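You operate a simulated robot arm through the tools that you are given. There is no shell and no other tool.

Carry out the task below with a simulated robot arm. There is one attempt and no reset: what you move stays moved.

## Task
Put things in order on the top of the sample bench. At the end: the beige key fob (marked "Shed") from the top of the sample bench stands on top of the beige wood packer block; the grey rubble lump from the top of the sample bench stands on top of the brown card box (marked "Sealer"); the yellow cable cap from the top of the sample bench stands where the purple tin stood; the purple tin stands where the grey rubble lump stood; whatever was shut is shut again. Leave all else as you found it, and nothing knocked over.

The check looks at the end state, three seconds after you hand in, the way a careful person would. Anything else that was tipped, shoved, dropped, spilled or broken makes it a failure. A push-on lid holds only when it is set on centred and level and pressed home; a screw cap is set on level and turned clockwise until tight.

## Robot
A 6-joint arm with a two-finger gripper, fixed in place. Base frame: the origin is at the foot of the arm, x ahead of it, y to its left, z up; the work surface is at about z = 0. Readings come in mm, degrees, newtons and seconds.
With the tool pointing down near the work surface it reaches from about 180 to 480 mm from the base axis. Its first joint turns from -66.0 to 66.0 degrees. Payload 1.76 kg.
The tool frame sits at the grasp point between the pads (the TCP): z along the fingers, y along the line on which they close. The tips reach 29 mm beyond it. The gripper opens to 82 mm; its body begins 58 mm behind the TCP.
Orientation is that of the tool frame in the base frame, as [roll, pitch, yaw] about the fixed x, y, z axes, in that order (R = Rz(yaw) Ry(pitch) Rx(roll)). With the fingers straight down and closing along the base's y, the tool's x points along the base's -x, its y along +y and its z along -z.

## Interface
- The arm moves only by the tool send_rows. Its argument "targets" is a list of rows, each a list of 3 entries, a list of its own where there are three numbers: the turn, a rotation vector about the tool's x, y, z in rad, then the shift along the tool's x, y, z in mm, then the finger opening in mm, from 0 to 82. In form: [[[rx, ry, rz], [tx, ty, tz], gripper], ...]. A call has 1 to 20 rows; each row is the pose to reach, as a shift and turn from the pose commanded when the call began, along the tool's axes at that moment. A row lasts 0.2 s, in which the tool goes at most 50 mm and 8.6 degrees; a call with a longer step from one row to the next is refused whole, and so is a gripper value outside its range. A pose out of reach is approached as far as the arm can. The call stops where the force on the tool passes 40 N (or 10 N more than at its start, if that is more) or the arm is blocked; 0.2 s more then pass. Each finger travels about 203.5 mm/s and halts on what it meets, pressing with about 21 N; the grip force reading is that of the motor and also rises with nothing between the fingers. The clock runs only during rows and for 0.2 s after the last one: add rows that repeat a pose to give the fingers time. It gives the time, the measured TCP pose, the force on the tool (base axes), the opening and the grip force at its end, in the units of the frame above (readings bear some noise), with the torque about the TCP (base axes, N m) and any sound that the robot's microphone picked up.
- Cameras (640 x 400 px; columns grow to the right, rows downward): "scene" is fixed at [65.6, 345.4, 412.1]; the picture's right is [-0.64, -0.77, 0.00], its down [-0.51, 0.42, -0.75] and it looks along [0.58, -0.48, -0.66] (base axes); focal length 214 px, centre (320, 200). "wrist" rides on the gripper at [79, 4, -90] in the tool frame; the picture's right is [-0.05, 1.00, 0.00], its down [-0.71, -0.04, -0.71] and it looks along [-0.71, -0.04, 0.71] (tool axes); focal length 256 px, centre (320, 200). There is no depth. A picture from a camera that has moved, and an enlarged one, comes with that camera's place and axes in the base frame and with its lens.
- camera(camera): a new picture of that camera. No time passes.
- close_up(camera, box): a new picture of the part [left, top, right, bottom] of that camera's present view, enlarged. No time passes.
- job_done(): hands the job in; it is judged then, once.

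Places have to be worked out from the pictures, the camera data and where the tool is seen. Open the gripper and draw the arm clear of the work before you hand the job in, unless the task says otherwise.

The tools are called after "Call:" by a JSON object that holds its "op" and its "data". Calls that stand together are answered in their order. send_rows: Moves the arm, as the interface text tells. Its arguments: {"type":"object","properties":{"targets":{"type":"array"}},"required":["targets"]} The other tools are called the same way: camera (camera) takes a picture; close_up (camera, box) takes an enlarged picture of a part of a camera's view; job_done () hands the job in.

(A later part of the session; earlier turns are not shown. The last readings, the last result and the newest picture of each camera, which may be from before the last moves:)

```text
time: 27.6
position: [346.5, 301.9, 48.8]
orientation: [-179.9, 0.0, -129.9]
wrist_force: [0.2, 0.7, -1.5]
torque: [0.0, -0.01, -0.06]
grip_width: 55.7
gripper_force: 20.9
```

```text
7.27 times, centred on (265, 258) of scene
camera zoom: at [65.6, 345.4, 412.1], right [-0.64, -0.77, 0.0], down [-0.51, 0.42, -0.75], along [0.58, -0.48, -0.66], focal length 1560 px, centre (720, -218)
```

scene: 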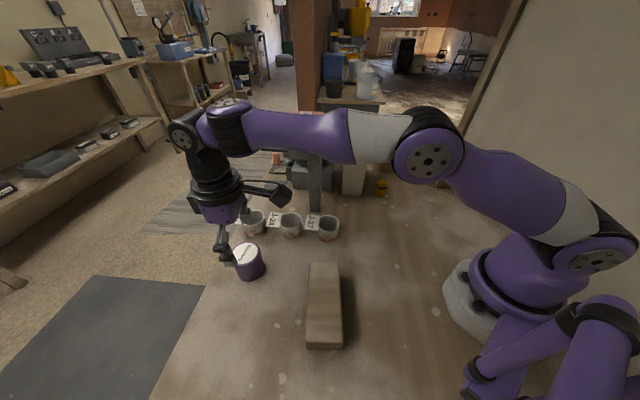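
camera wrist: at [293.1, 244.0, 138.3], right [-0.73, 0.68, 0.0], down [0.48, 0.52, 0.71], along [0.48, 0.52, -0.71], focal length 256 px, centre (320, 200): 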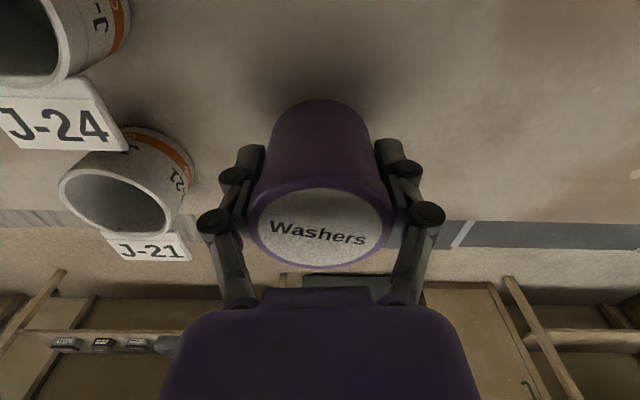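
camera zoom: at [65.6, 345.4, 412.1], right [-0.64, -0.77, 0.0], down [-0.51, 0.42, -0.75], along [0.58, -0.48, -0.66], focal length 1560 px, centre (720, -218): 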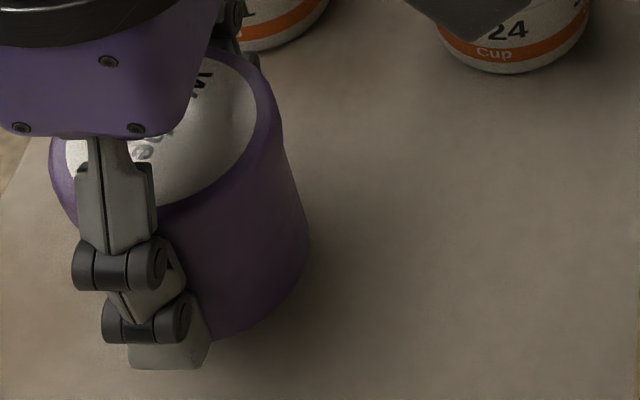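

The fingers are bearing on the lid rim, but the lid is squeezed tight to the body and the tin is light and level. I'll travel gently at modest height so the lid isn't stressed, inward first and then across.

Call:
{"op": "send_rows", "data": {"targets": [[[0, 0, 0], [0, 0, -8], 30], [[0, 0, 0], [0, 0, -20], 30], [[0, 0, 0], [0, 0, -34], 30], [[0, 0, 0], [0, 0, -50], 30], [[0, 0, 0], [3, 0, -63], 30], [[0, 0, 0], [15, -2, -67], 30], [[0, 0, 0], [33, -4, -67], 30], [[0, 0, 0], [53, -6.5, -67], 30], [[0, 0, 0], [75, -9, -67], 30], [[0, 0, 0], [96, -12, -67], 30], [[0, 0, 0], [117, -19, -67], 30], [[0, 0, 0], [137, -28, -67], 30], [[0, 0, 0], [158, -38, -67], 30], [[0, 0, 0], [179, -48, -67], 30], [[0, 0, 0], [195, -56, -67], 30], [[0, 0, 0], [201, -59, -67], 30]]}}

Call:
{"op": "close_up", "data": {"camera": "wrist", "box": [230, 80, 410, 280]}}

Call:
{"op": "camera", "data": {"camera": "scene"}}

```text
time: 31.0
position: [261.3, 109.8, 117.0]
orientation: [-179.9, 0.0, -130.0]
wrist_force: [-0.3, 0.1, -1.2]
torque: [-0.02, -0.02, 0.01]
grip_width: 55.8
gripper_force: 20.8
```

```text
2.00 times, centred on (320, 180) of wrist
camera zoom: at [208.3, 51.3, 205.4], right [-0.73, 0.68, 0.0], down [0.48, 0.52, 0.71], along [0.48, 0.52, -0.71], focal length 512 px, centre (320, 240)
```

zoom: 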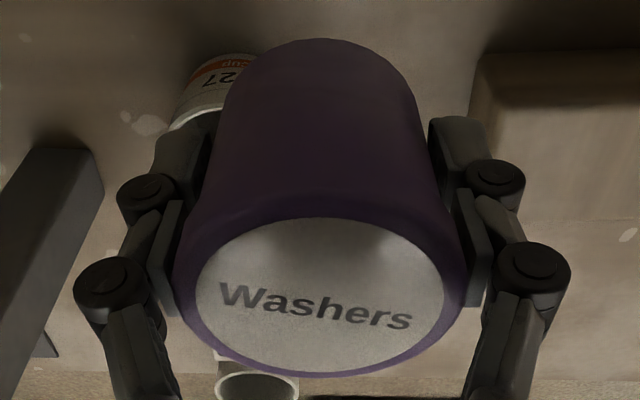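

```text
taken
```

scene: 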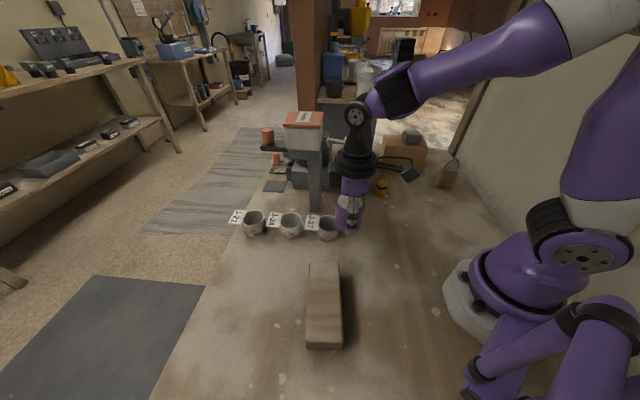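

The tin is still held the same way and level. I'll carry on across to above the lump's old place at about (233,-147).

Call:
{"op": "send_rows", "data": {"targets": [[[0, 0, 0], [6, -4, 0], 30], [[0, 0, 0], [20, -13, 0], 30], [[0, 0, 0], [37, -23, 0], 30], [[0, 0, 0], [55, -34, 0], 30], [[0, 0, 0], [74, -46, 0], 30], [[0, 0, 0], [92, -57, 0], 30], [[0, 0, 0], [111, -68, 0], 30], [[0, 0, 0], [129, -80, 0], 30], [[0, 0, 0], [146, -92, 0], 30], [[0, 0, 0], [164, -105, 0], 30], [[0, 0, 0], [182, -118, 0], 30], [[0, 0, 0], [200, -132, 0], 30], [[0, 0, 0], [210, -139, 0], 30], [[0, 0, 0], [215, -143, 0], 30], [[0, 0, 0], [215, -143, 0], 30]]}}

Call:
{"op": "camera", "data": {"camera": "wrist"}}

Call:
{"op": "close_up", "data": {"camera": "scene", "box": [340, 120, 480, 230]}}

```text
time: 34.2
position: [234.0, -145.5, 116.6]
orientation: [-179.9, 0.1, -130.0]
wrist_force: [0.8, -0.3, -1.0]
torque: [-0.02, -0.02, 0.02]
grip_width: 55.7
gripper_force: 20.9
```

```text
taken
camera wrist: at [181.7, -203.9, 205.6], right [-0.73, 0.68, 0.0], down [0.48, 0.52, 0.71], along [0.48, 0.52, -0.71], focal length 256 px, centre (320, 200)
```

wrist: 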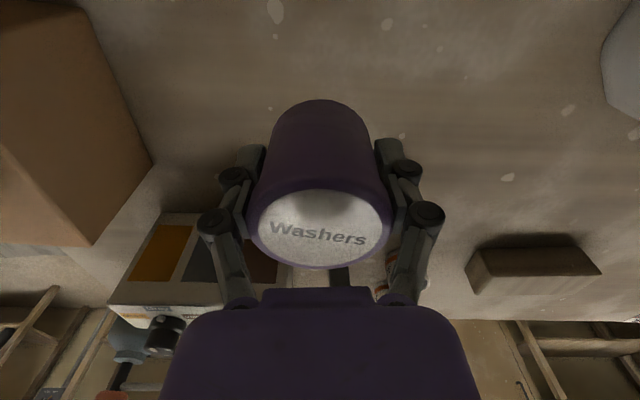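

```text
3.64 times, centred on (410, 175) of scene
camera zoom: at [65.6, 345.4, 412.1], right [-0.64, -0.77, 0.0], down [-0.51, 0.42, -0.75], along [0.58, -0.48, -0.66], focal length 780 px, centre (-7, 291)
```

zoom: 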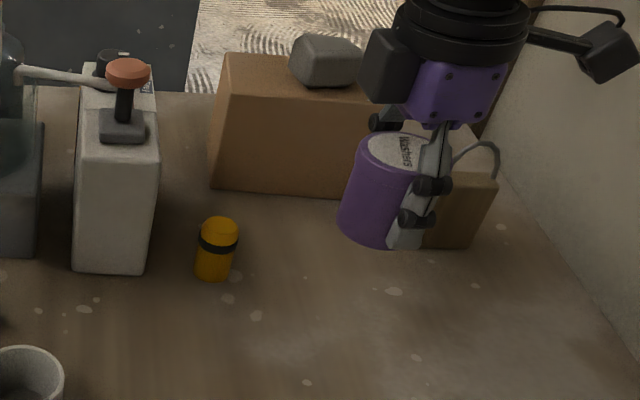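

I'm above the lump's old spot within about 1–2 mm. I'll lower until just above contact, then settle gently.

Call:
{"op": "send_rows", "data": {"targets": [[[0, 0, 0], [0.5, 0.3, 8], 30], [[0, 0, 0], [1, 0.6, 22], 30], [[0, 0, 0], [1, 0.6, 38], 30], [[0, 0, 0], [1, 0.6, 54], 30], [[0, 0, 0], [1, 0.6, 67], 30], [[0, 0, 0], [1, 0.6, 75], 30], [[0, 0, 0], [1, 0.6, 79], 30], [[0, 0, 0], [1, 0.6, 80], 30], [[0, 0, 0], [1, 0.6, 80], 30]]}}

Call:
{"op": "close_up", "data": {"camera": "scene", "box": [340, 120, 480, 230]}}

```text
time: 36.2
position: [233.2, -147.3, 35.9]
orientation: [-179.9, 0.0, -130.0]
wrist_force: [0.3, 0.4, -2.7]
torque: [-0.01, 0.02, -0.01]
grip_width: 55.7
gripper_force: 21.1
```

```text
3.64 times, centred on (410, 175) of scene
camera zoom: at [65.6, 345.4, 412.1], right [-0.64, -0.77, 0.0], down [-0.51, 0.42, -0.75], along [0.58, -0.48, -0.66], focal length 780 px, centre (-7, 291)
```

zoom: 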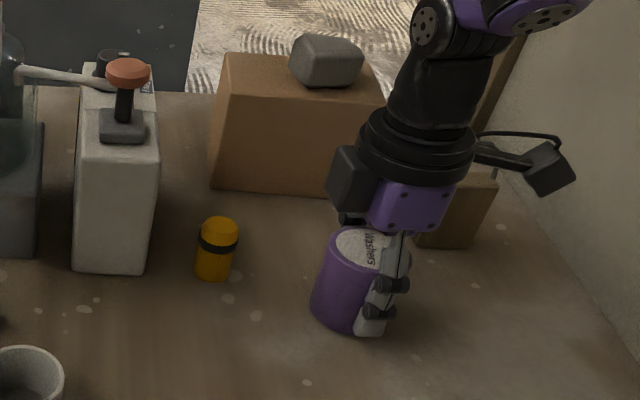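

There is no contact yet. I'll step down in small increments.

Call:
{"op": "send_rows", "data": {"targets": [[[0, 0, 0], [0, 0, 0.6], 30], [[0, 0, 0], [0, 0, 1.2], 30], [[0, 0, 0], [0, 0, 1.2], 30]]}}

```text
time: 37.0
position: [233.2, -145.9, 34.8]
orientation: [180.0, -0.1, -130.0]
wrist_force: [-0.6, 0.8, -1.1]
torque: [0.04, 0.02, -0.03]
grip_width: 55.6
gripper_force: 21.1
```

Call:
{"op": "send_rows", "data": {"targets": [[[0, 0, 0], [0, 0, 0.5], 30], [[0, 0, 0], [0, 0, 1.0], 30], [[0, 0, 0], [0, 0, 1.0], 30]]}}

```text
time: 37.8
position: [233.2, -146.2, 34.0]
orientation: [-179.9, -0.1, -130.0]
wrist_force: [-3.7, 2.8, 11.5]
torque: [0.13, 0.09, -0.09]
grip_width: 55.8
gripper_force: 21.2
```

The tin is on the surface with 11.5 N of contact, which also keeps the lid pressed home. I'll ease off half a millimetre and open the fingers slowly.

Call:
{"op": "send_rows", "data": {"targets": [[[0, 0, 0], [0, 0, -0.5], 30], [[0, 0, 0], [0, 0, -0.5], 54], [[0, 0, 0], [0, 0, -0.5], 57], [[0, 0, 0], [0, 0, -0.5], 60], [[0, 0, 0], [0, 0, -0.5], 66], [[0, 0, 0], [0, 0, -0.5], 74], [[0, 0, 0], [0, 0, -0.5], 82], [[0, 0, 0], [0, 0, -0.5], 82]]}}

Call:
{"op": "camera", "data": {"camera": "wrist"}}

Call:
{"op": "close_up", "data": {"camera": "scene", "box": [380, 160, 460, 225]}}

```text
time: 39.6
position: [232.1, -147.3, 34.6]
orientation: [-180.0, -0.1, -130.0]
wrist_force: [-0.5, 0.6, -0.3]
torque: [0.03, -0.03, 0.0]
grip_width: 81.9
gripper_force: 0.1
```

```text
taken
camera wrist: at [179.6, -205.5, 123.4], right [-0.73, 0.68, 0.0], down [0.48, 0.52, 0.71], along [0.48, 0.52, -0.71], focal length 256 px, centre (320, 200)
```

wrist: 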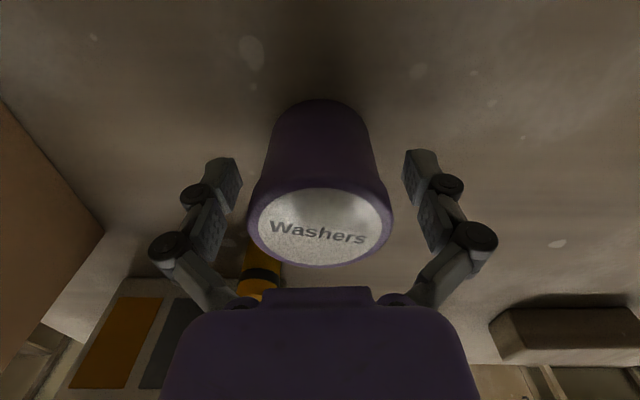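

```text
6.15 times, centred on (420, 192) of scene
camera zoom: at [65.6, 345.4, 412.1], right [-0.64, -0.77, 0.0], down [-0.51, 0.42, -0.75], along [0.58, -0.48, -0.66], focal length 1320 px, centre (-295, 246)
```

zoom: 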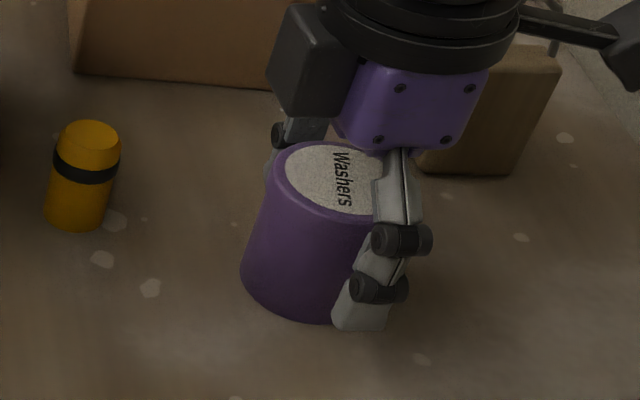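

The tin stands upright where the lump was, and the floor marks match the earlier picture. I'll rise straight up and check the lid from above.

Call:
{"op": "send_rows", "data": {"targets": [[[0, 0, 0], [0, 0, -8], 82], [[0, 0, 0], [0, 0, -20], 82], [[0, 0, 0], [0, 0, -36], 82], [[0, 0, 0], [0, 0, -54], 82], [[0, 0, 0], [0, 0, -74], 82], [[0, 0, 0], [0, 0, -96], 82], [[0, 0, 0], [0, 0, -118], 82], [[0, 0, 0], [0, 0, -120], 82]]}}

Call:
{"op": "camera", "data": {"camera": "wrist"}}

Call:
{"op": "close_up", "data": {"camera": "scene", "box": [380, 160, 460, 225]}}

Call:
{"op": "close_up", "data": {"camera": "wrist", "box": [230, 20, 410, 170]}}

```text
time: 41.4
position: [233.6, -146.4, 155.7]
orientation: [-179.9, 0.0, -130.1]
wrist_force: [-0.3, 0.4, -0.1]
torque: [0.03, 0.01, 0.0]
grip_width: 82.1
gripper_force: 0.0
```

```text
taken
camera wrist: at [179.7, -205.1, 243.9], right [-0.73, 0.68, 0.0], down [0.48, 0.52, 0.71], along [0.48, 0.52, -0.71], focal length 256 px, centre (320, 200)
```

wrist: 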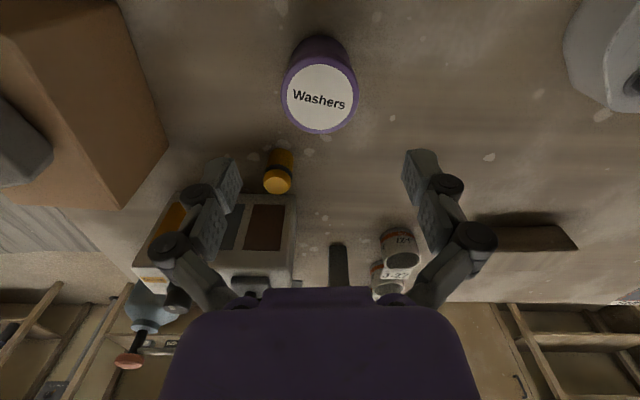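

```text
6.15 times, centred on (420, 192) of scene
camera zoom: at [65.6, 345.4, 412.1], right [-0.64, -0.77, 0.0], down [-0.51, 0.42, -0.75], along [0.58, -0.48, -0.66], focal length 1320 px, centre (-295, 246)
```

zoom: 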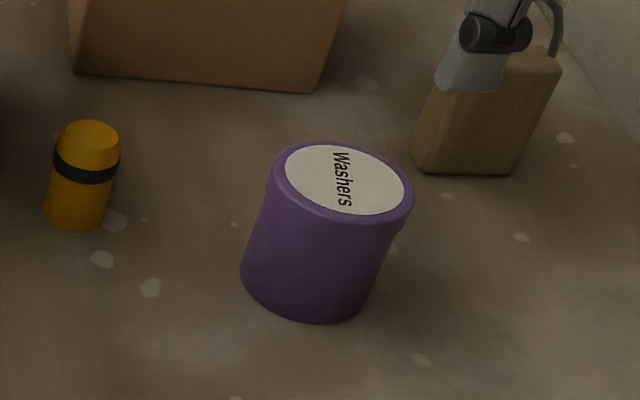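

```text
2.67 times, centred on (320, 95) of wrist
camera zoom: at [179.7, -205.1, 243.9], right [-0.73, 0.68, 0.0], down [0.48, 0.52, 0.71], along [0.48, 0.52, -0.71], focal length 683 px, centre (320, 480)
```

zoom: 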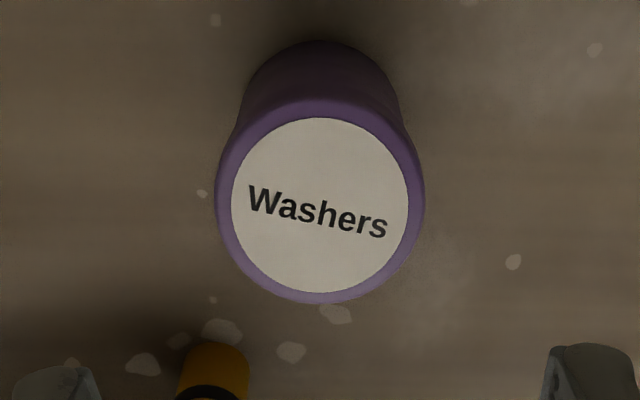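

The lid is home and level, with the top at z≈60, and the tin stands upright. Next is the yellow cap at about (333,-107), which is close to the colour-panel machine. I'll move above it with 82 mm of opening for a look.

Call:
{"op": "send_rows", "data": {"targets": [[[0, 0, 0], [-16, -8, 4], 82], [[0, 0, 0], [-32, -17, 8], 82], [[0, 0, 0], [-48, -26, 13], 82], [[0, 0, 0], [-64, -34, 18], 82], [[0, 0, 0], [-80, -43, 23], 82], [[0, 0, 0], [-92, -50, 28], 82], [[0, 0, 0], [-92, -50, 28], 82]]}}

Call:
{"op": "camera", "data": {"camera": "wrist"}}

Call:
{"op": "close_up", "data": {"camera": "scene", "box": [320, 100, 460, 220]}}

```text
time: 43.0
position: [330.4, -106.6, 127.8]
orientation: [-179.8, 0.1, -129.9]
wrist_force: [0.4, 0.8, 0.4]
torque: [-0.02, 0.02, -0.01]
grip_width: 82.1
gripper_force: 0.1
```

```text
taken
camera wrist: at [277.5, -165.4, 215.9], right [-0.73, 0.68, 0.0], down [0.48, 0.52, 0.71], along [0.48, 0.52, -0.71], focal length 256 px, centre (320, 200)
```

wrist: 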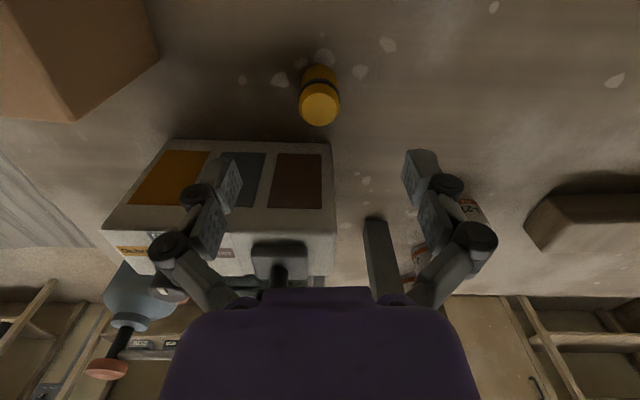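

```text
3.33 times, centred on (390, 160) of scene
camera zoom: at [65.6, 345.4, 412.1], right [-0.64, -0.77, 0.0], down [-0.51, 0.42, -0.75], along [0.58, -0.48, -0.66], focal length 715 px, centre (87, 333)
```

zoom: 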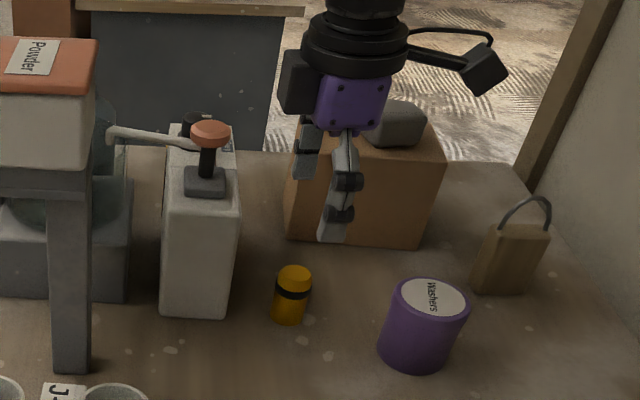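

The panel machine's near face is about 52 mm ahead of the cap centre and 112 mm high, and the black housing on the gripper could hit it if I go straight down. I'll zoom in for the exact cap position and plan to lean the gripper back about 15° so the housing stays clear.

Call:
{"op": "close_up", "data": {"camera": "wrist", "box": [260, 40, 380, 150]}}

Call:
{"op": "close_up", "data": {"camera": "scene", "box": [360, 165, 400, 205]}}

```text
3.64 times, centred on (320, 95) of wrist
camera zoom: at [277.5, -165.4, 215.9], right [-0.73, 0.68, 0.0], down [0.48, 0.52, 0.71], along [0.48, 0.52, -0.71], focal length 931 px, centre (320, 582)
```

zoom: 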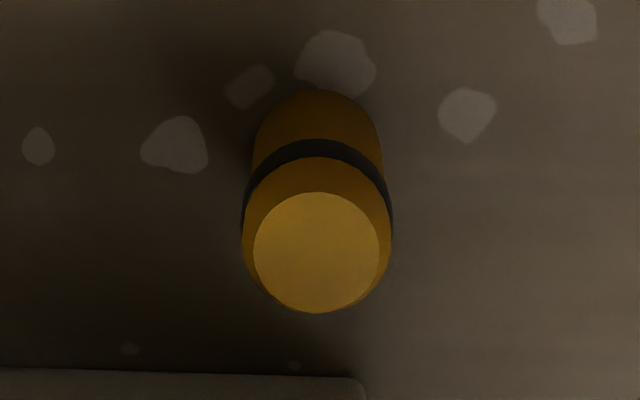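

```text
10.00 times, centred on (380, 185) of scene
camera zoom: at [65.6, 345.4, 412.1], right [-0.64, -0.77, 0.0], down [-0.51, 0.42, -0.75], along [0.58, -0.48, -0.66], focal length 2145 px, centre (-280, 350)
```

zoom: 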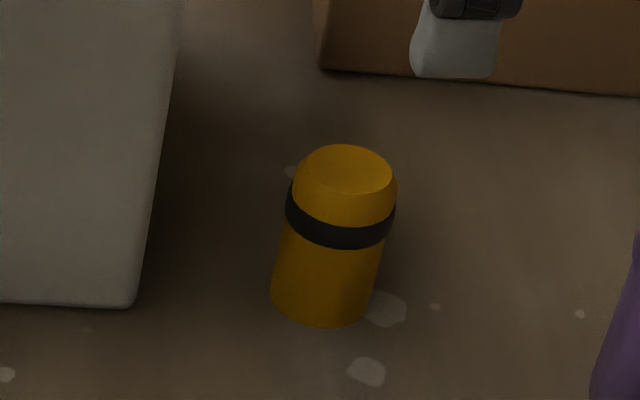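

The cap centre is within 2 mm of the grasp point. It is 46 mm tall and about 30 mm across. I'll lean the tool back 15° about its closing axis, then descend vertically.

Call:
{"op": "send_rows", "data": {"targets": [[[0, -0.131, 0], [-0.8, -0.4, 0], 74], [[0, -0.262, 0], [-1.7, -0.7, 4], 70], [[0, -0.262, 0], [-1.7, -0.7, 20], 70], [[0, -0.262, 0], [-1.7, -0.7, 38], 70], [[0, -0.262, 0], [-1.7, -0.7, 56], 70], [[0, -0.262, 0], [-1.7, -0.7, 72], 70], [[0, -0.262, 0], [-1.7, -0.7, 84], 70], [[0, -0.262, 0], [-1.7, -0.7, 89], 70], [[0, -0.262, 0], [-1.7, -0.7, 91], 70], [[0, -0.262, 0], [-1.7, -0.7, 91], 70]]}}

Call:
{"op": "camera", "data": {"camera": "wrist"}}

Call:
{"op": "close_up", "data": {"camera": "scene", "box": [320, 100, 460, 220]}}

```text
time: 45.2
position: [332.4, -106.4, 35.3]
orientation: [-179.9, 15.0, -129.9]
wrist_force: [-0.3, 0.4, -0.2]
torque: [0.01, 0.01, 0.0]
grip_width: 69.9
gripper_force: 0.0
```

```text
taken
camera wrist: at [265.8, -180.7, 100.7], right [-0.73, 0.68, 0.01], down [0.35, 0.36, 0.87], along [0.58, 0.64, -0.5], focal length 256 px, centre (320, 200)
```

wrist: 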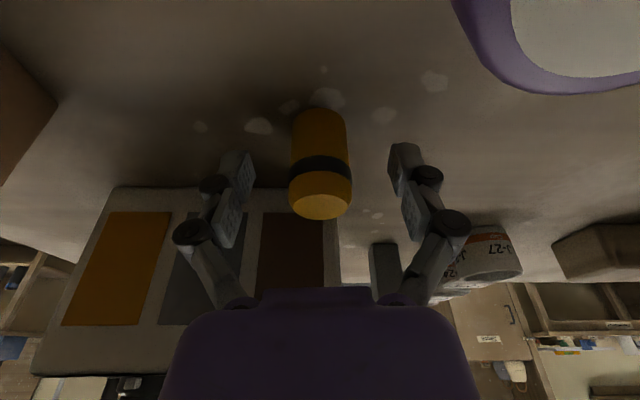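

```text
3.33 times, centred on (390, 160) of scene
camera zoom: at [65.6, 345.4, 412.1], right [-0.64, -0.77, 0.0], down [-0.51, 0.42, -0.75], along [0.58, -0.48, -0.66], focal length 715 px, centre (87, 333)
```

zoom: 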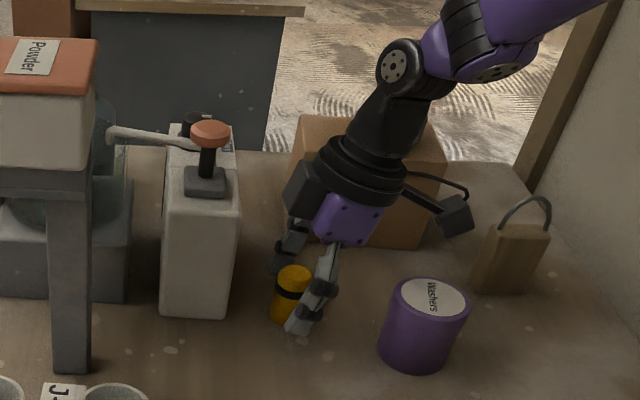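

The cap is centred between the fingers with clearance all round. I'll close on it and lift vertically.

Call:
{"op": "send_rows", "data": {"targets": [[[0, 0, 0], [0, 0, 0], 52], [[0, 0, 0], [0, 0, 0], 38], [[0, 0, 0], [0, 0, 0], 26], [[0, 0, 0], [0, 0, 0], 18], [[0, 0, 0], [0, 0, 0], 18], [[0, 0, 0], [-1.3, 0, -4.8], 18], [[0, 0, 0], [-3.9, 0, -14.5], 18], [[0, 0, 0], [-7.8, 0, -29], 18], [[0, 0, 0], [-13, 0, -48.3], 18], [[0, 0, 0], [-18.1, 0, -67.6], 18], [[0, 0, 0], [-18.1, 0, -67.6], 18]]}}

Call:
{"op": "camera", "data": {"camera": "wrist"}}

Call:
{"op": "close_up", "data": {"camera": "scene", "box": [320, 100, 460, 220]}}

```text
time: 47.6
position: [333.6, -106.6, 104.8]
orientation: [-179.9, 15.1, -129.9]
wrist_force: [0.5, 0.1, -0.7]
torque: [-0.03, -0.01, 0.0]
grip_width: 26.4
gripper_force: 20.8
```

```text
taken
camera wrist: at [267.1, -181.0, 169.2], right [-0.73, 0.68, 0.01], down [0.35, 0.36, 0.87], along [0.58, 0.64, -0.5], focal length 256 px, centre (320, 200)
```

wrist: 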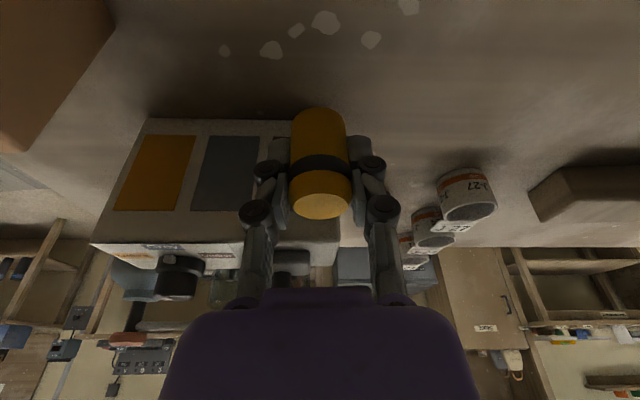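

```text
3.33 times, centred on (390, 160) of scene
camera zoom: at [65.6, 345.4, 412.1], right [-0.64, -0.77, 0.0], down [-0.51, 0.42, -0.75], along [0.58, -0.48, -0.66], focal length 715 px, centre (87, 333)
```

zoom: 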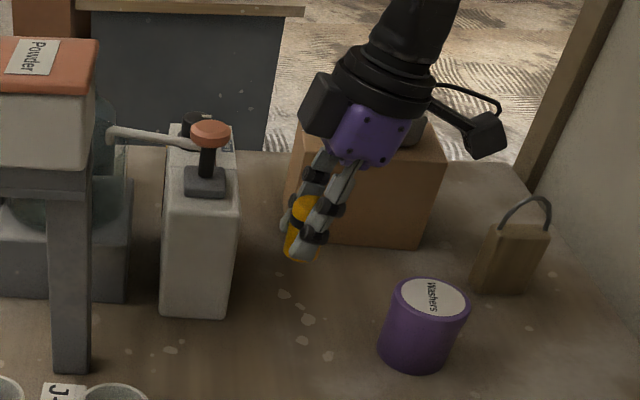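

The cap is held firmly and hangs in the same attitude. I'll lift clear of the machine, then swing across in front of the arm towards the tin's old place.

Call:
{"op": "send_rows", "data": {"targets": [[[0, 0, 0], [-5.2, 0, -19.3], 18], [[0, 0, 0], [-10.4, 0, -38.6], 18], [[0, 0, 0], [-8.4, 21.3, -41.7], 18], [[0, 0, 0], [-6.4, 42.7, -44.9], 18], [[0, 0, 0], [-4.3, 64, -48], 18], [[0, 0, 0], [-2.3, 85.3, -51.1], 18], [[0, 0, 0], [-21, 103.8, -46.1], 18], [[0, 0, 0], [-39.7, 122.2, -41.1], 18], [[0, 0, 0], [-58.4, 140.7, -36.1], 18], [[0, 0, 0], [-77, 159.1, -31.1], 18], [[0, 0, 0], [-95.7, 177.6, -26.1], 18], [[0, 0, 0], [-114.4, 196, -21.1], 18], [[0, 0, 0], [-135.9, 204, -13.6], 18], [[0, 0, 0], [-157.3, 212, -6.1], 18], [[0, 0, 0], [-178.8, 220, 1.4], 18], [[0, 0, 0], [-200.3, 228, 8.8], 18], [[0, 0, 0], [-221.7, 236, 16.3], 18], [[0, 0, 0], [-243.2, 244, 23.8], 18], [[0, 0, 0], [-243.2, 244, 23.8], 18]]}}

Call:
{"op": "camera", "data": {"camera": "wrist"}}

Call:
{"op": "camera", "data": {"camera": "scene"}}

```text
time: 51.6
position: [300.2, 234.8, 147.5]
orientation: [-179.9, 15.0, -130.0]
wrist_force: [-0.8, 0.1, 0.4]
torque: [0.02, -0.02, 0.0]
grip_width: 26.2
gripper_force: 21.2
```

```text
taken
camera wrist: at [233.4, 160.5, 212.6], right [-0.73, 0.68, 0.01], down [0.35, 0.36, 0.87], along [0.59, 0.64, -0.5], focal length 256 px, centre (320, 200)
```

wrist: 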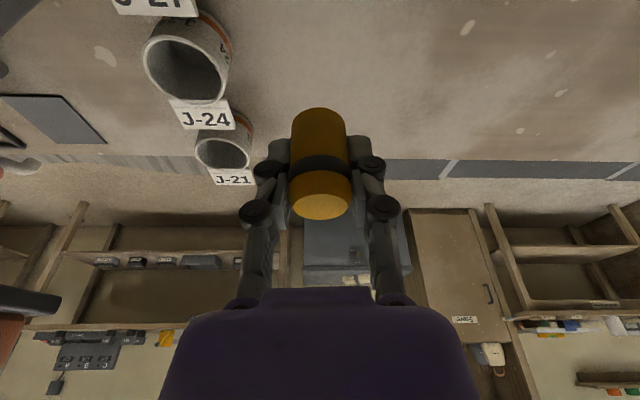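

```text
taken
```

scene: 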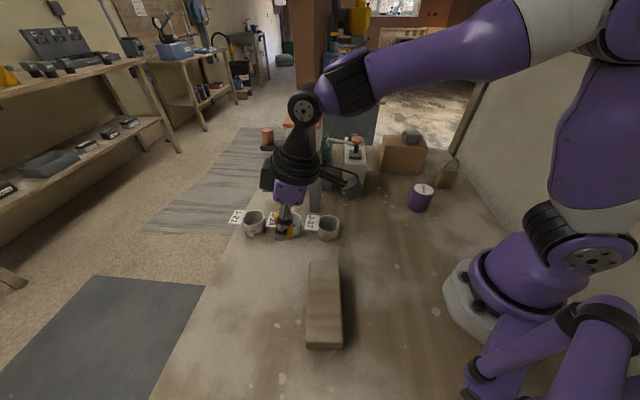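

The cap is still upright in the grip. I'll move over the tin's old spot at (345.8,302.3) and come down to about 20 mm above the surface to verify.

Call:
{"op": "send_rows", "data": {"targets": [[[0, 0, 0], [-17, 2.2, 14.9], 18], [[0, 0, 0], [-34, 4.4, 29.8], 18], [[0, 0, 0], [-51, 6.5, 44.8], 18], [[0, 0, 0], [-68.1, 8.7, 59.7], 18], [[0, 0, 0], [-63.6, 8.7, 76.1], 18], [[0, 0, 0], [-59.3, 8.7, 92.5], 18], [[0, 0, 0], [-55.1, 8.7, 107.9], 18], [[0, 0, 0], [-55.1, 8.7, 107.9], 18]]}}

Call:
{"op": "camera", "data": {"camera": "wrist"}}

Call:
{"op": "close_up", "data": {"camera": "scene", "box": [205, 220, 285, 300]}}

```text
time: 53.4
position: [346.4, 302.2, 55.2]
orientation: [-179.9, 14.9, -129.9]
wrist_force: [0.2, 0.0, -0.5]
torque: [0.01, 0.0, -0.01]
grip_width: 26.0
gripper_force: 21.4
```

```text
taken
camera wrist: at [279.4, 227.2, 119.7], right [-0.73, 0.68, 0.01], down [0.35, 0.36, 0.87], along [0.58, 0.64, -0.5], focal length 256 px, centre (320, 200)
```

wrist: 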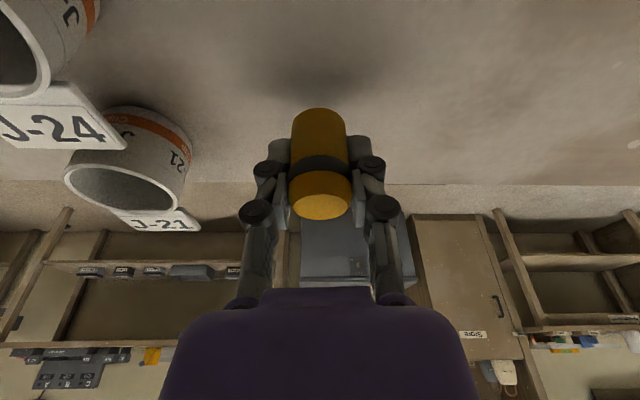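

```text
5.00 times, centred on (245, 260) of scene
camera zoom: at [65.6, 345.4, 412.1], right [-0.64, -0.77, 0.0], down [-0.51, 0.42, -0.75], along [0.58, -0.48, -0.66], focal length 1072 px, centre (695, -100)
```

zoom: 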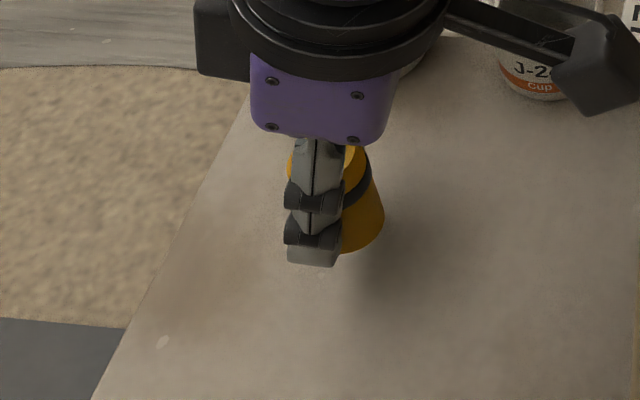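

The position matches within 1 mm. I'll lower slowly towards contact, expected near z≈35.

Call:
{"op": "send_rows", "data": {"targets": [[[0, 0, 0], [1.6, 0, 5.8], 18], [[0, 0, 0], [3.1, 0, 11.6], 18], [[0, 0, 0], [4.1, 0, 15.5], 18], [[0, 0, 0], [4.7, 0, 17.4], 18], [[0, 0, 0], [4.9, 0, 18.4], 18], [[0, 0, 0], [4.9, 0, 18.4], 18]]}}

```text
time: 54.8
position: [346.9, 301.2, 35.9]
orientation: [-179.8, 15.0, -129.9]
wrist_force: [0.8, -0.1, -0.2]
torque: [0.04, -0.02, 0.02]
grip_width: 26.2
gripper_force: 21.4
```

Call:
{"op": "send_rows", "data": {"targets": [[[0, 0, 0], [0.1, 0, 0.5], 18], [[0, 0, 0], [0.3, 0, 1.0], 18], [[0, 0, 0], [0.3, 0, 1.0], 18]]}}

```text
time: 55.6
position: [345.8, 301.7, 34.6]
orientation: [-179.9, 15.1, -129.8]
wrist_force: [-4.2, -3.6, 12.3]
torque: [-0.06, 0.24, 0.05]
grip_width: 26.1
gripper_force: 20.7
```

Contact at 12 N. I'll ease off slightly and open.

Call:
{"op": "send_rows", "data": {"targets": [[[0, 0, 0], [-0.15, 0, -0.5], 18], [[0, 0, 0], [-0.15, 0, -0.5], 25], [[0, 0, 0], [-0.15, 0, -0.5], 28], [[0, 0, 0], [-0.15, 0, -0.5], 32], [[0, 0, 0], [-0.15, 0, -0.5], 40], [[0, 0, 0], [-0.15, 0, -0.5], 52], [[0, 0, 0], [-0.15, 0, -0.5], 60], [[0, 0, 0], [-0.15, 0, -0.5], 60]]}}

Call:
{"op": "camera", "data": {"camera": "wrist"}}

Call:
{"op": "close_up", "data": {"camera": "scene", "box": [205, 220, 285, 300]}}

```text
time: 57.4
position: [346.4, 301.2, 36.4]
orientation: [-179.9, 15.0, -129.9]
wrist_force: [0.0, -0.3, -0.1]
torque: [0.0, -0.02, -0.02]
grip_width: 60.3
gripper_force: 0.2
```

```text
taken
camera wrist: at [279.2, 227.7, 100.5], right [-0.73, 0.68, 0.01], down [0.35, 0.36, 0.87], along [0.59, 0.64, -0.5], focal length 256 px, centre (320, 200)
```

wrist: 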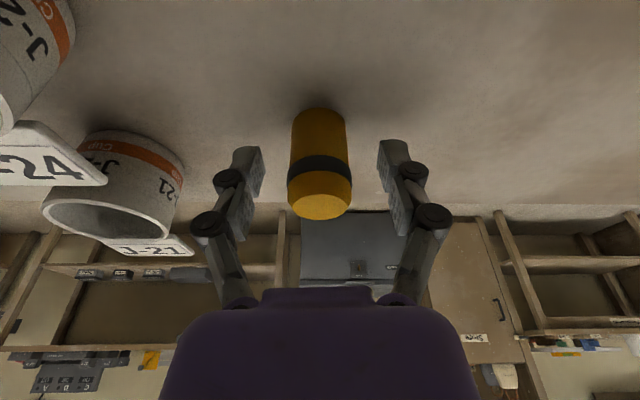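

```text
5.00 times, centred on (245, 260) of scene
camera zoom: at [65.6, 345.4, 412.1], right [-0.64, -0.77, 0.0], down [-0.51, 0.42, -0.75], along [0.58, -0.48, -0.66], focal length 1072 px, centre (695, -100)
```

zoom: 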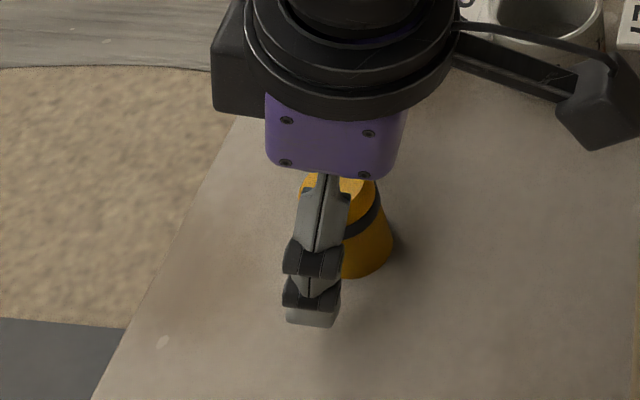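

The cap stands upright on the spot. I'll rise vertically clear of it and look.

Call:
{"op": "send_rows", "data": {"targets": [[[0, 0, 0], [-2.1, 0, -7.7], 60], [[0, 0, 0], [-5.2, 0, -19.3], 60], [[0, 0, 0], [-9.1, 0, -33.8], 60], [[0, 0, 0], [-13, 0, -48.3], 60], [[0, 0, 0], [-18.1, 0, -67.6], 60], [[0, 0, 0], [-14, 0, -90], 60], [[0, 0, 0], [-4, 0, -115], 60], [[0, 0, 0], [-4, 0, -115], 60]]}}

Call:
{"op": "camera", "data": {"camera": "wrist"}}

Call:
{"op": "close_up", "data": {"camera": "scene", "box": [205, 220, 285, 300]}}

```text
time: 59.2
position: [329.3, 283.3, 146.1]
orientation: [-179.9, 14.9, -130.0]
wrist_force: [0.1, 0.3, 0.4]
torque: [0.0, -0.01, -0.02]
grip_width: 60.1
gripper_force: 0.0
```

```text
taken
camera wrist: at [261.8, 209.2, 211.9], right [-0.73, 0.68, 0.01], down [0.35, 0.36, 0.87], along [0.58, 0.64, -0.5], focal length 256 px, centre (320, 200)
```

wrist: 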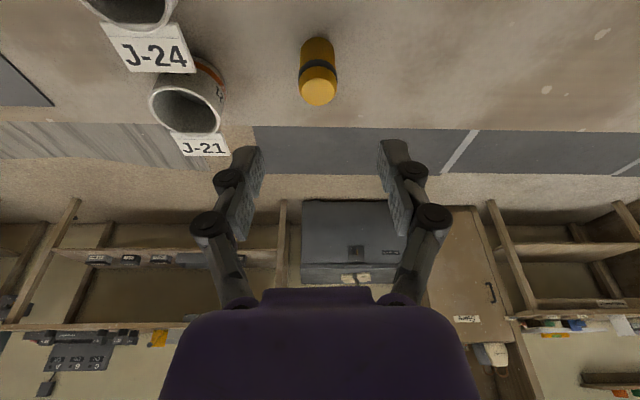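

```text
5.00 times, centred on (245, 260) of scene
camera zoom: at [65.6, 345.4, 412.1], right [-0.64, -0.77, 0.0], down [-0.51, 0.42, -0.75], along [0.58, -0.48, -0.66], focal length 1072 px, centre (695, -100)
```

zoom: 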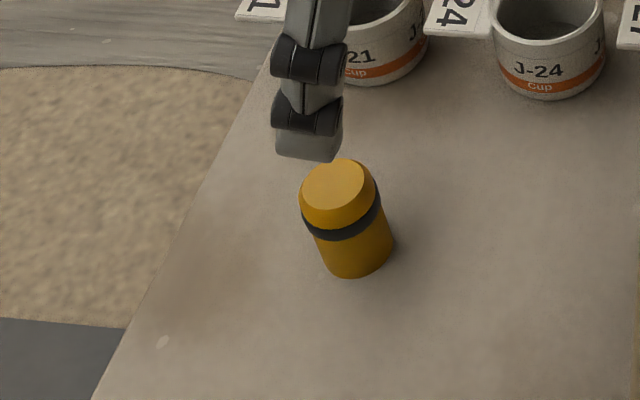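

The cap stands upright within about 3–4 mm of where the tin's centre was. Now the key fob: I'll set the tool vertical again and retreat inward and up.

Call:
{"op": "send_rows", "data": {"targets": [[[0, 0.05, 0], [20, -4, -20], 70], [[0, 0.12, 0], [42, -8, -40], 80], [[0, 0.19, 0], [63, -12, -60], 82], [[0, 0.262, 0], [84, -16, -80], 82], [[0, 0.262, 0], [105, -20, -100], 82], [[0, 0.262, 0], [126, -25, -120], 82], [[0, 0.262, 0], [126, -25, -120], 82]]}}

Call:
{"op": "camera", "data": {"camera": "scene"}}

Call:
{"op": "camera", "data": {"camera": "wrist"}}

```text
time: 60.8
position: [249.6, 145.2, 234.0]
orientation: [-179.9, 0.0, -130.1]
wrist_force: [-0.2, 0.6, -0.3]
torque: [0.02, -0.03, 0.02]
grip_width: 82.0
gripper_force: 0.0
```

```text
taken
```

scene: 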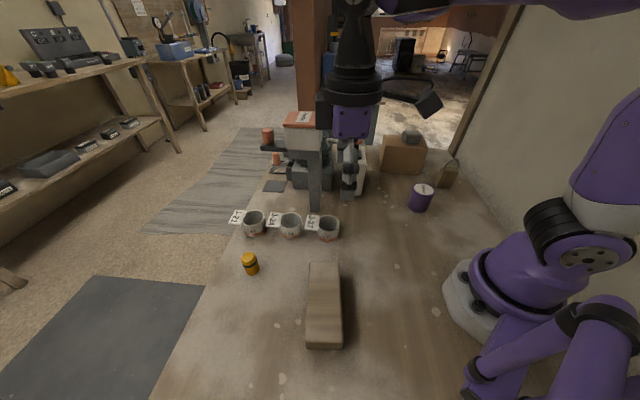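

```text
taken
camera wrist: at [196.5, 87.6, 322.9], right [-0.73, 0.68, 0.0], down [0.48, 0.52, 0.71], along [0.48, 0.52, -0.71], focal length 256 px, centre (320, 200)
```

wrist: 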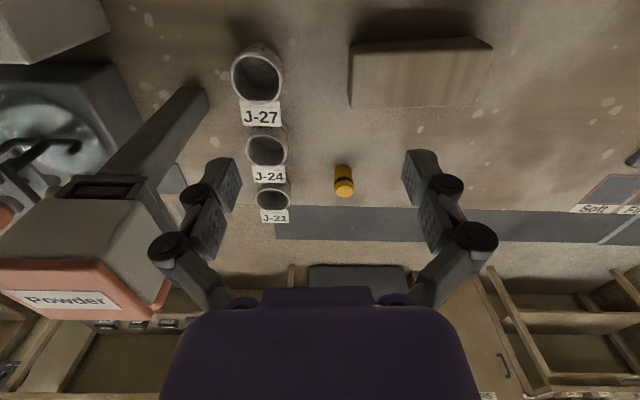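

From here the packer block is in view, so I'll zoom in to measure its top and height.

Call:
{"op": "close_up", "data": {"camera": "wrist", "box": [330, 10, 510, 130]}}

Call:
{"op": "close_up", "data": {"camera": "scene", "box": [285, 245, 365, 360]}}

```text
3.33 times, centred on (420, 70) of wrist
camera zoom: at [196.5, 87.6, 322.9], right [-0.73, 0.68, 0.0], down [0.48, 0.52, 0.71], along [0.48, 0.52, -0.71], focal length 853 px, centre (-13, 633)
```

zoom: 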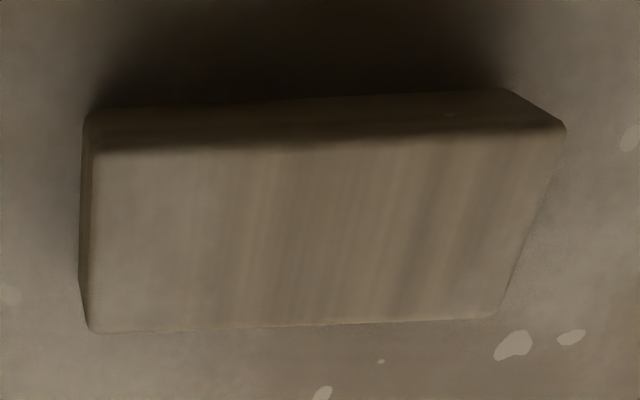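

```text
3.48 times, centred on (325, 302) of scene
camera zoom: at [65.5, 345.4, 412.1], right [-0.64, -0.77, 0.0], down [-0.51, 0.42, -0.75], along [0.58, -0.48, -0.66], focal length 746 px, centre (303, -156)
```

zoom: 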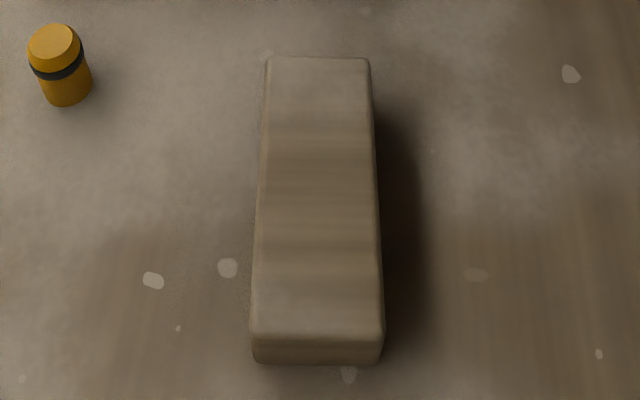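

The packer top is about 134 × 55 mm, centred near (191,232), about 45 mm high, with its long axis at 139°. I'll swing back to the fob, turning the tool so the fingers line up with the fob's width (about 49°).

Call:
{"op": "send_rows", "data": {"targets": [[[0, 0, 0.106], [22, -19, 0], 82], [[0, 0, 0.212], [44, -37, 0], 82], [[0, 0, 0.318], [67, -56, 0], 82], [[0, 0, 0.424], [89, -75, 0], 82], [[0, 0, 0.53], [111, -93, 0], 82], [[0, 0, 0.636], [138, -108, 3], 82], [[0, 0, 0.742], [165, -123, 6], 82], [[0, 0, 0.848], [192, -137, 9], 82], [[0, 0, 0.954], [218, -152, 12], 82], [[0, 0, 1.06], [245, -167, 14], 82], [[0, 0, 1.166], [265, -181, 20], 82], [[0, 0, 1.272], [284, -195, 26], 82], [[0, 0, 1.378], [304, -209, 32], 82], [[0, 0, 1.484], [323, -223, 38], 82], [[0, 0, 1.588], [342, -237, 44], 82], [[0, 0, 1.588], [342, -237, 44], 82]]}}

Call:
{"op": "camera", "data": {"camera": "wrist"}}

Call:
{"op": "camera", "data": {"camera": "scene"}}

```text
time: 64.2
position: [210.0, -265.7, 186.3]
orientation: [179.9, 0.1, 138.9]
wrist_force: [0.5, -0.1, -0.7]
torque: [0.0, 0.0, -0.02]
grip_width: 82.0
gripper_force: 0.1
```

```text
taken
camera wrist: at [153.3, -210.7, 274.6], right [0.7, 0.72, 0.0], down [0.51, -0.49, 0.71], along [0.51, -0.49, -0.71], focal length 256 px, centre (320, 200)
```

wrist: 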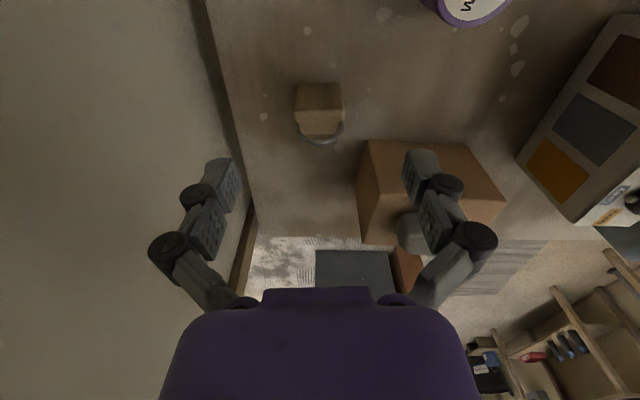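

```text
taken
```

scene: 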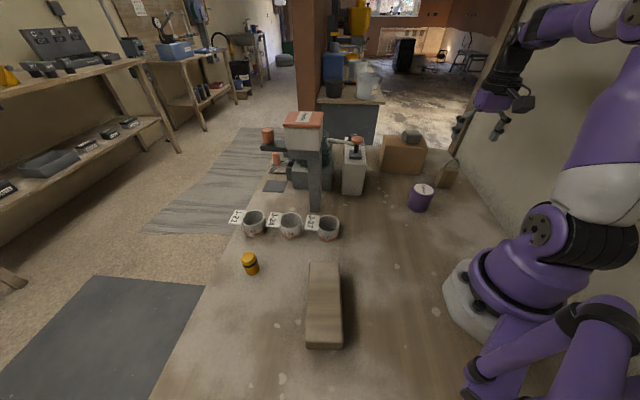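

The fob is square to the gripper now, with the wall on the left. I'll zoom in to measure.

Call:
{"op": "close_up", "data": {"camera": "wrist", "box": [250, 60, 390, 170]}}

Call:
{"op": "close_up", "data": {"camera": "scene", "box": [410, 140, 480, 210]}}

```text
3.64 times, centred on (320, 115) of wrist
camera zoom: at [153.3, -210.7, 274.6], right [0.7, 0.72, 0.0], down [0.51, -0.49, 0.71], along [0.51, -0.49, -0.71], focal length 931 px, centre (320, 509)
```

zoom: 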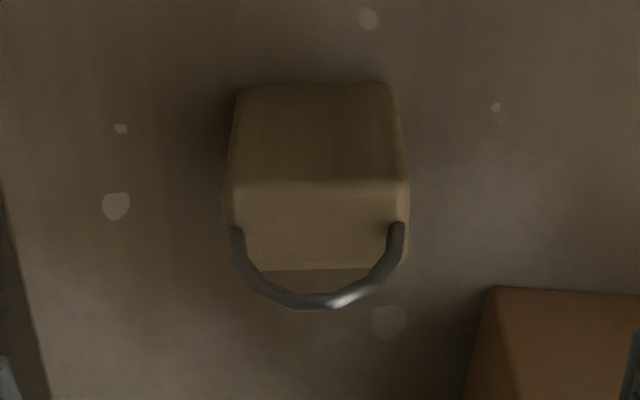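

```text
5.71 times, centred on (445, 175) of scene
camera zoom: at [65.6, 345.4, 412.1], right [-0.64, -0.77, 0.0], down [-0.51, 0.42, -0.75], along [0.58, -0.48, -0.66], focal length 1226 px, centre (-394, 343)
```

zoom: 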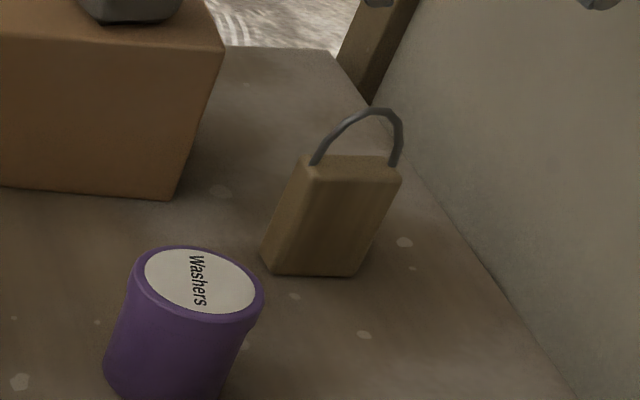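

The fob centre is 34 mm ahead and 2.5 mm to the left of the grasp point, at (234,-290). Its body is 43 × 21 × 63 mm and the loop reaches z≈96. I'll move over it with a 64 mm opening and go down to z≈47 so the palm stays above the loop.

Call:
{"op": "send_rows", "data": {"targets": [[[0, 0, 0], [-12, -1, 0], 74], [[0, 0, 0], [-24, -2, 0], 64], [[0, 0, 0], [-33.8, -2.5, 0], 64], [[0, 0, 0], [-33.8, -2.5, 20], 64], [[0, 0, 0], [-33.8, -2.5, 40], 64], [[0, 0, 0], [-33.8, -2.5, 58], 64], [[0, 0, 0], [-33.8, -2.5, 58], 64]]}}

Call:
{"op": "camera", "data": {"camera": "wrist"}}

Call:
{"op": "close_up", "data": {"camera": "scene", "box": [400, 100, 500, 210]}}

```text
time: 65.8
position: [236.3, -288.7, 129.4]
orientation: [-179.9, 0.1, 139.0]
wrist_force: [-0.5, 0.4, -0.3]
torque: [0.0, 0.0, 0.02]
grip_width: 64.2
gripper_force: 0.0
```

```text
taken
camera wrist: at [179.9, -235.2, 218.0], right [0.69, 0.72, 0.0], down [0.51, -0.49, 0.71], along [0.51, -0.49, -0.71], focal length 256 px, centre (320, 200)
```

wrist: 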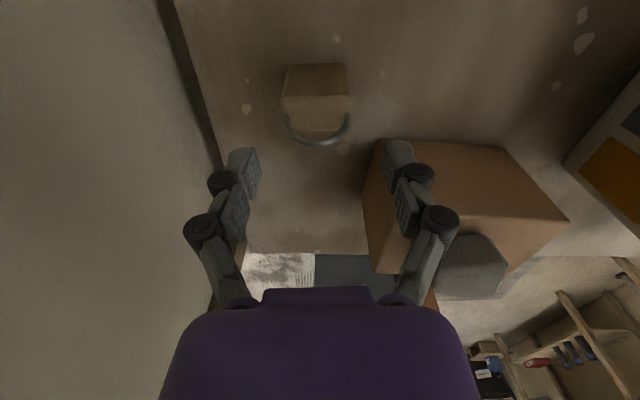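

```text
3.64 times, centred on (450, 155) of scene
camera zoom: at [65.6, 345.4, 412.1], right [-0.64, -0.77, 0.0], down [-0.51, 0.42, -0.75], along [0.58, -0.48, -0.66], focal length 780 px, centre (-153, 364)
```

zoom: 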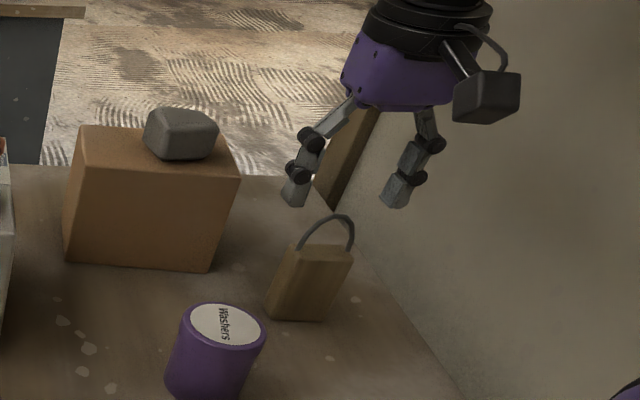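

I'll refine the alignment before the final descent.

Call:
{"op": "close_up", "data": {"camera": "wrist", "box": [240, 50, 400, 170]}}

```text
3.33 times, centred on (320, 110) of wrist
camera zoom: at [179.9, -235.2, 218.0], right [0.69, 0.72, 0.0], down [0.51, -0.49, 0.71], along [0.51, -0.49, -0.71], focal length 853 px, centre (320, 500)
```

zoom: 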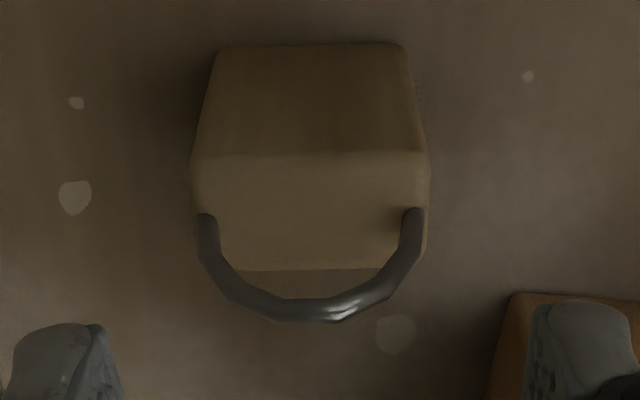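

It needs a small correction of about 2 mm in each axis. I'll go down to z≈47 and look before closing.

Call:
{"op": "send_rows", "data": {"targets": [[[0, 0, 0], [1.9, -2.1, 10], 64], [[0, 0, 0], [1.9, -2.1, 25], 64], [[0, 0, 0], [1.9, -2.1, 40], 64], [[0, 0, 0], [1.9, -2.1, 55], 64], [[0, 0, 0], [1.9, -2.1, 68], 64], [[0, 0, 0], [1.9, -2.1, 77], 64], [[0, 0, 0], [1.9, -2.1, 82], 64], [[0, 0, 0], [1.9, -2.1, 82], 64]]}}

Call:
{"op": "camera", "data": {"camera": "wrist"}}

Call:
{"op": "close_up", "data": {"camera": "scene", "box": [400, 100, 500, 210]}}

```text
time: 67.6
position: [232.7, -291.0, 48.2]
orientation: [-180.0, 0.1, 139.0]
wrist_force: [-0.5, -0.3, 0.1]
torque: [-0.02, 0.02, 0.01]
grip_width: 63.7
gripper_force: 0.0
```

```text
taken
camera wrist: at [177.5, -235.3, 136.7], right [0.69, 0.72, 0.0], down [0.51, -0.49, 0.71], along [0.51, -0.49, -0.71], focal length 256 px, centre (320, 200)
```

wrist: 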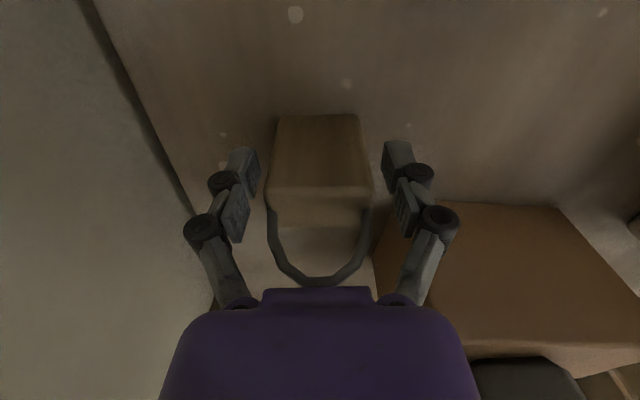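

```text
3.64 times, centred on (450, 155) of scene
camera zoom: at [65.6, 345.4, 412.1], right [-0.64, -0.77, 0.0], down [-0.51, 0.42, -0.75], along [0.58, -0.48, -0.66], focal length 780 px, centre (-153, 364)
```

zoom: 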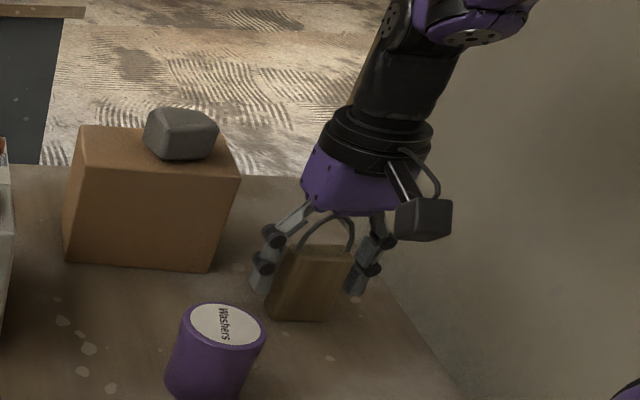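

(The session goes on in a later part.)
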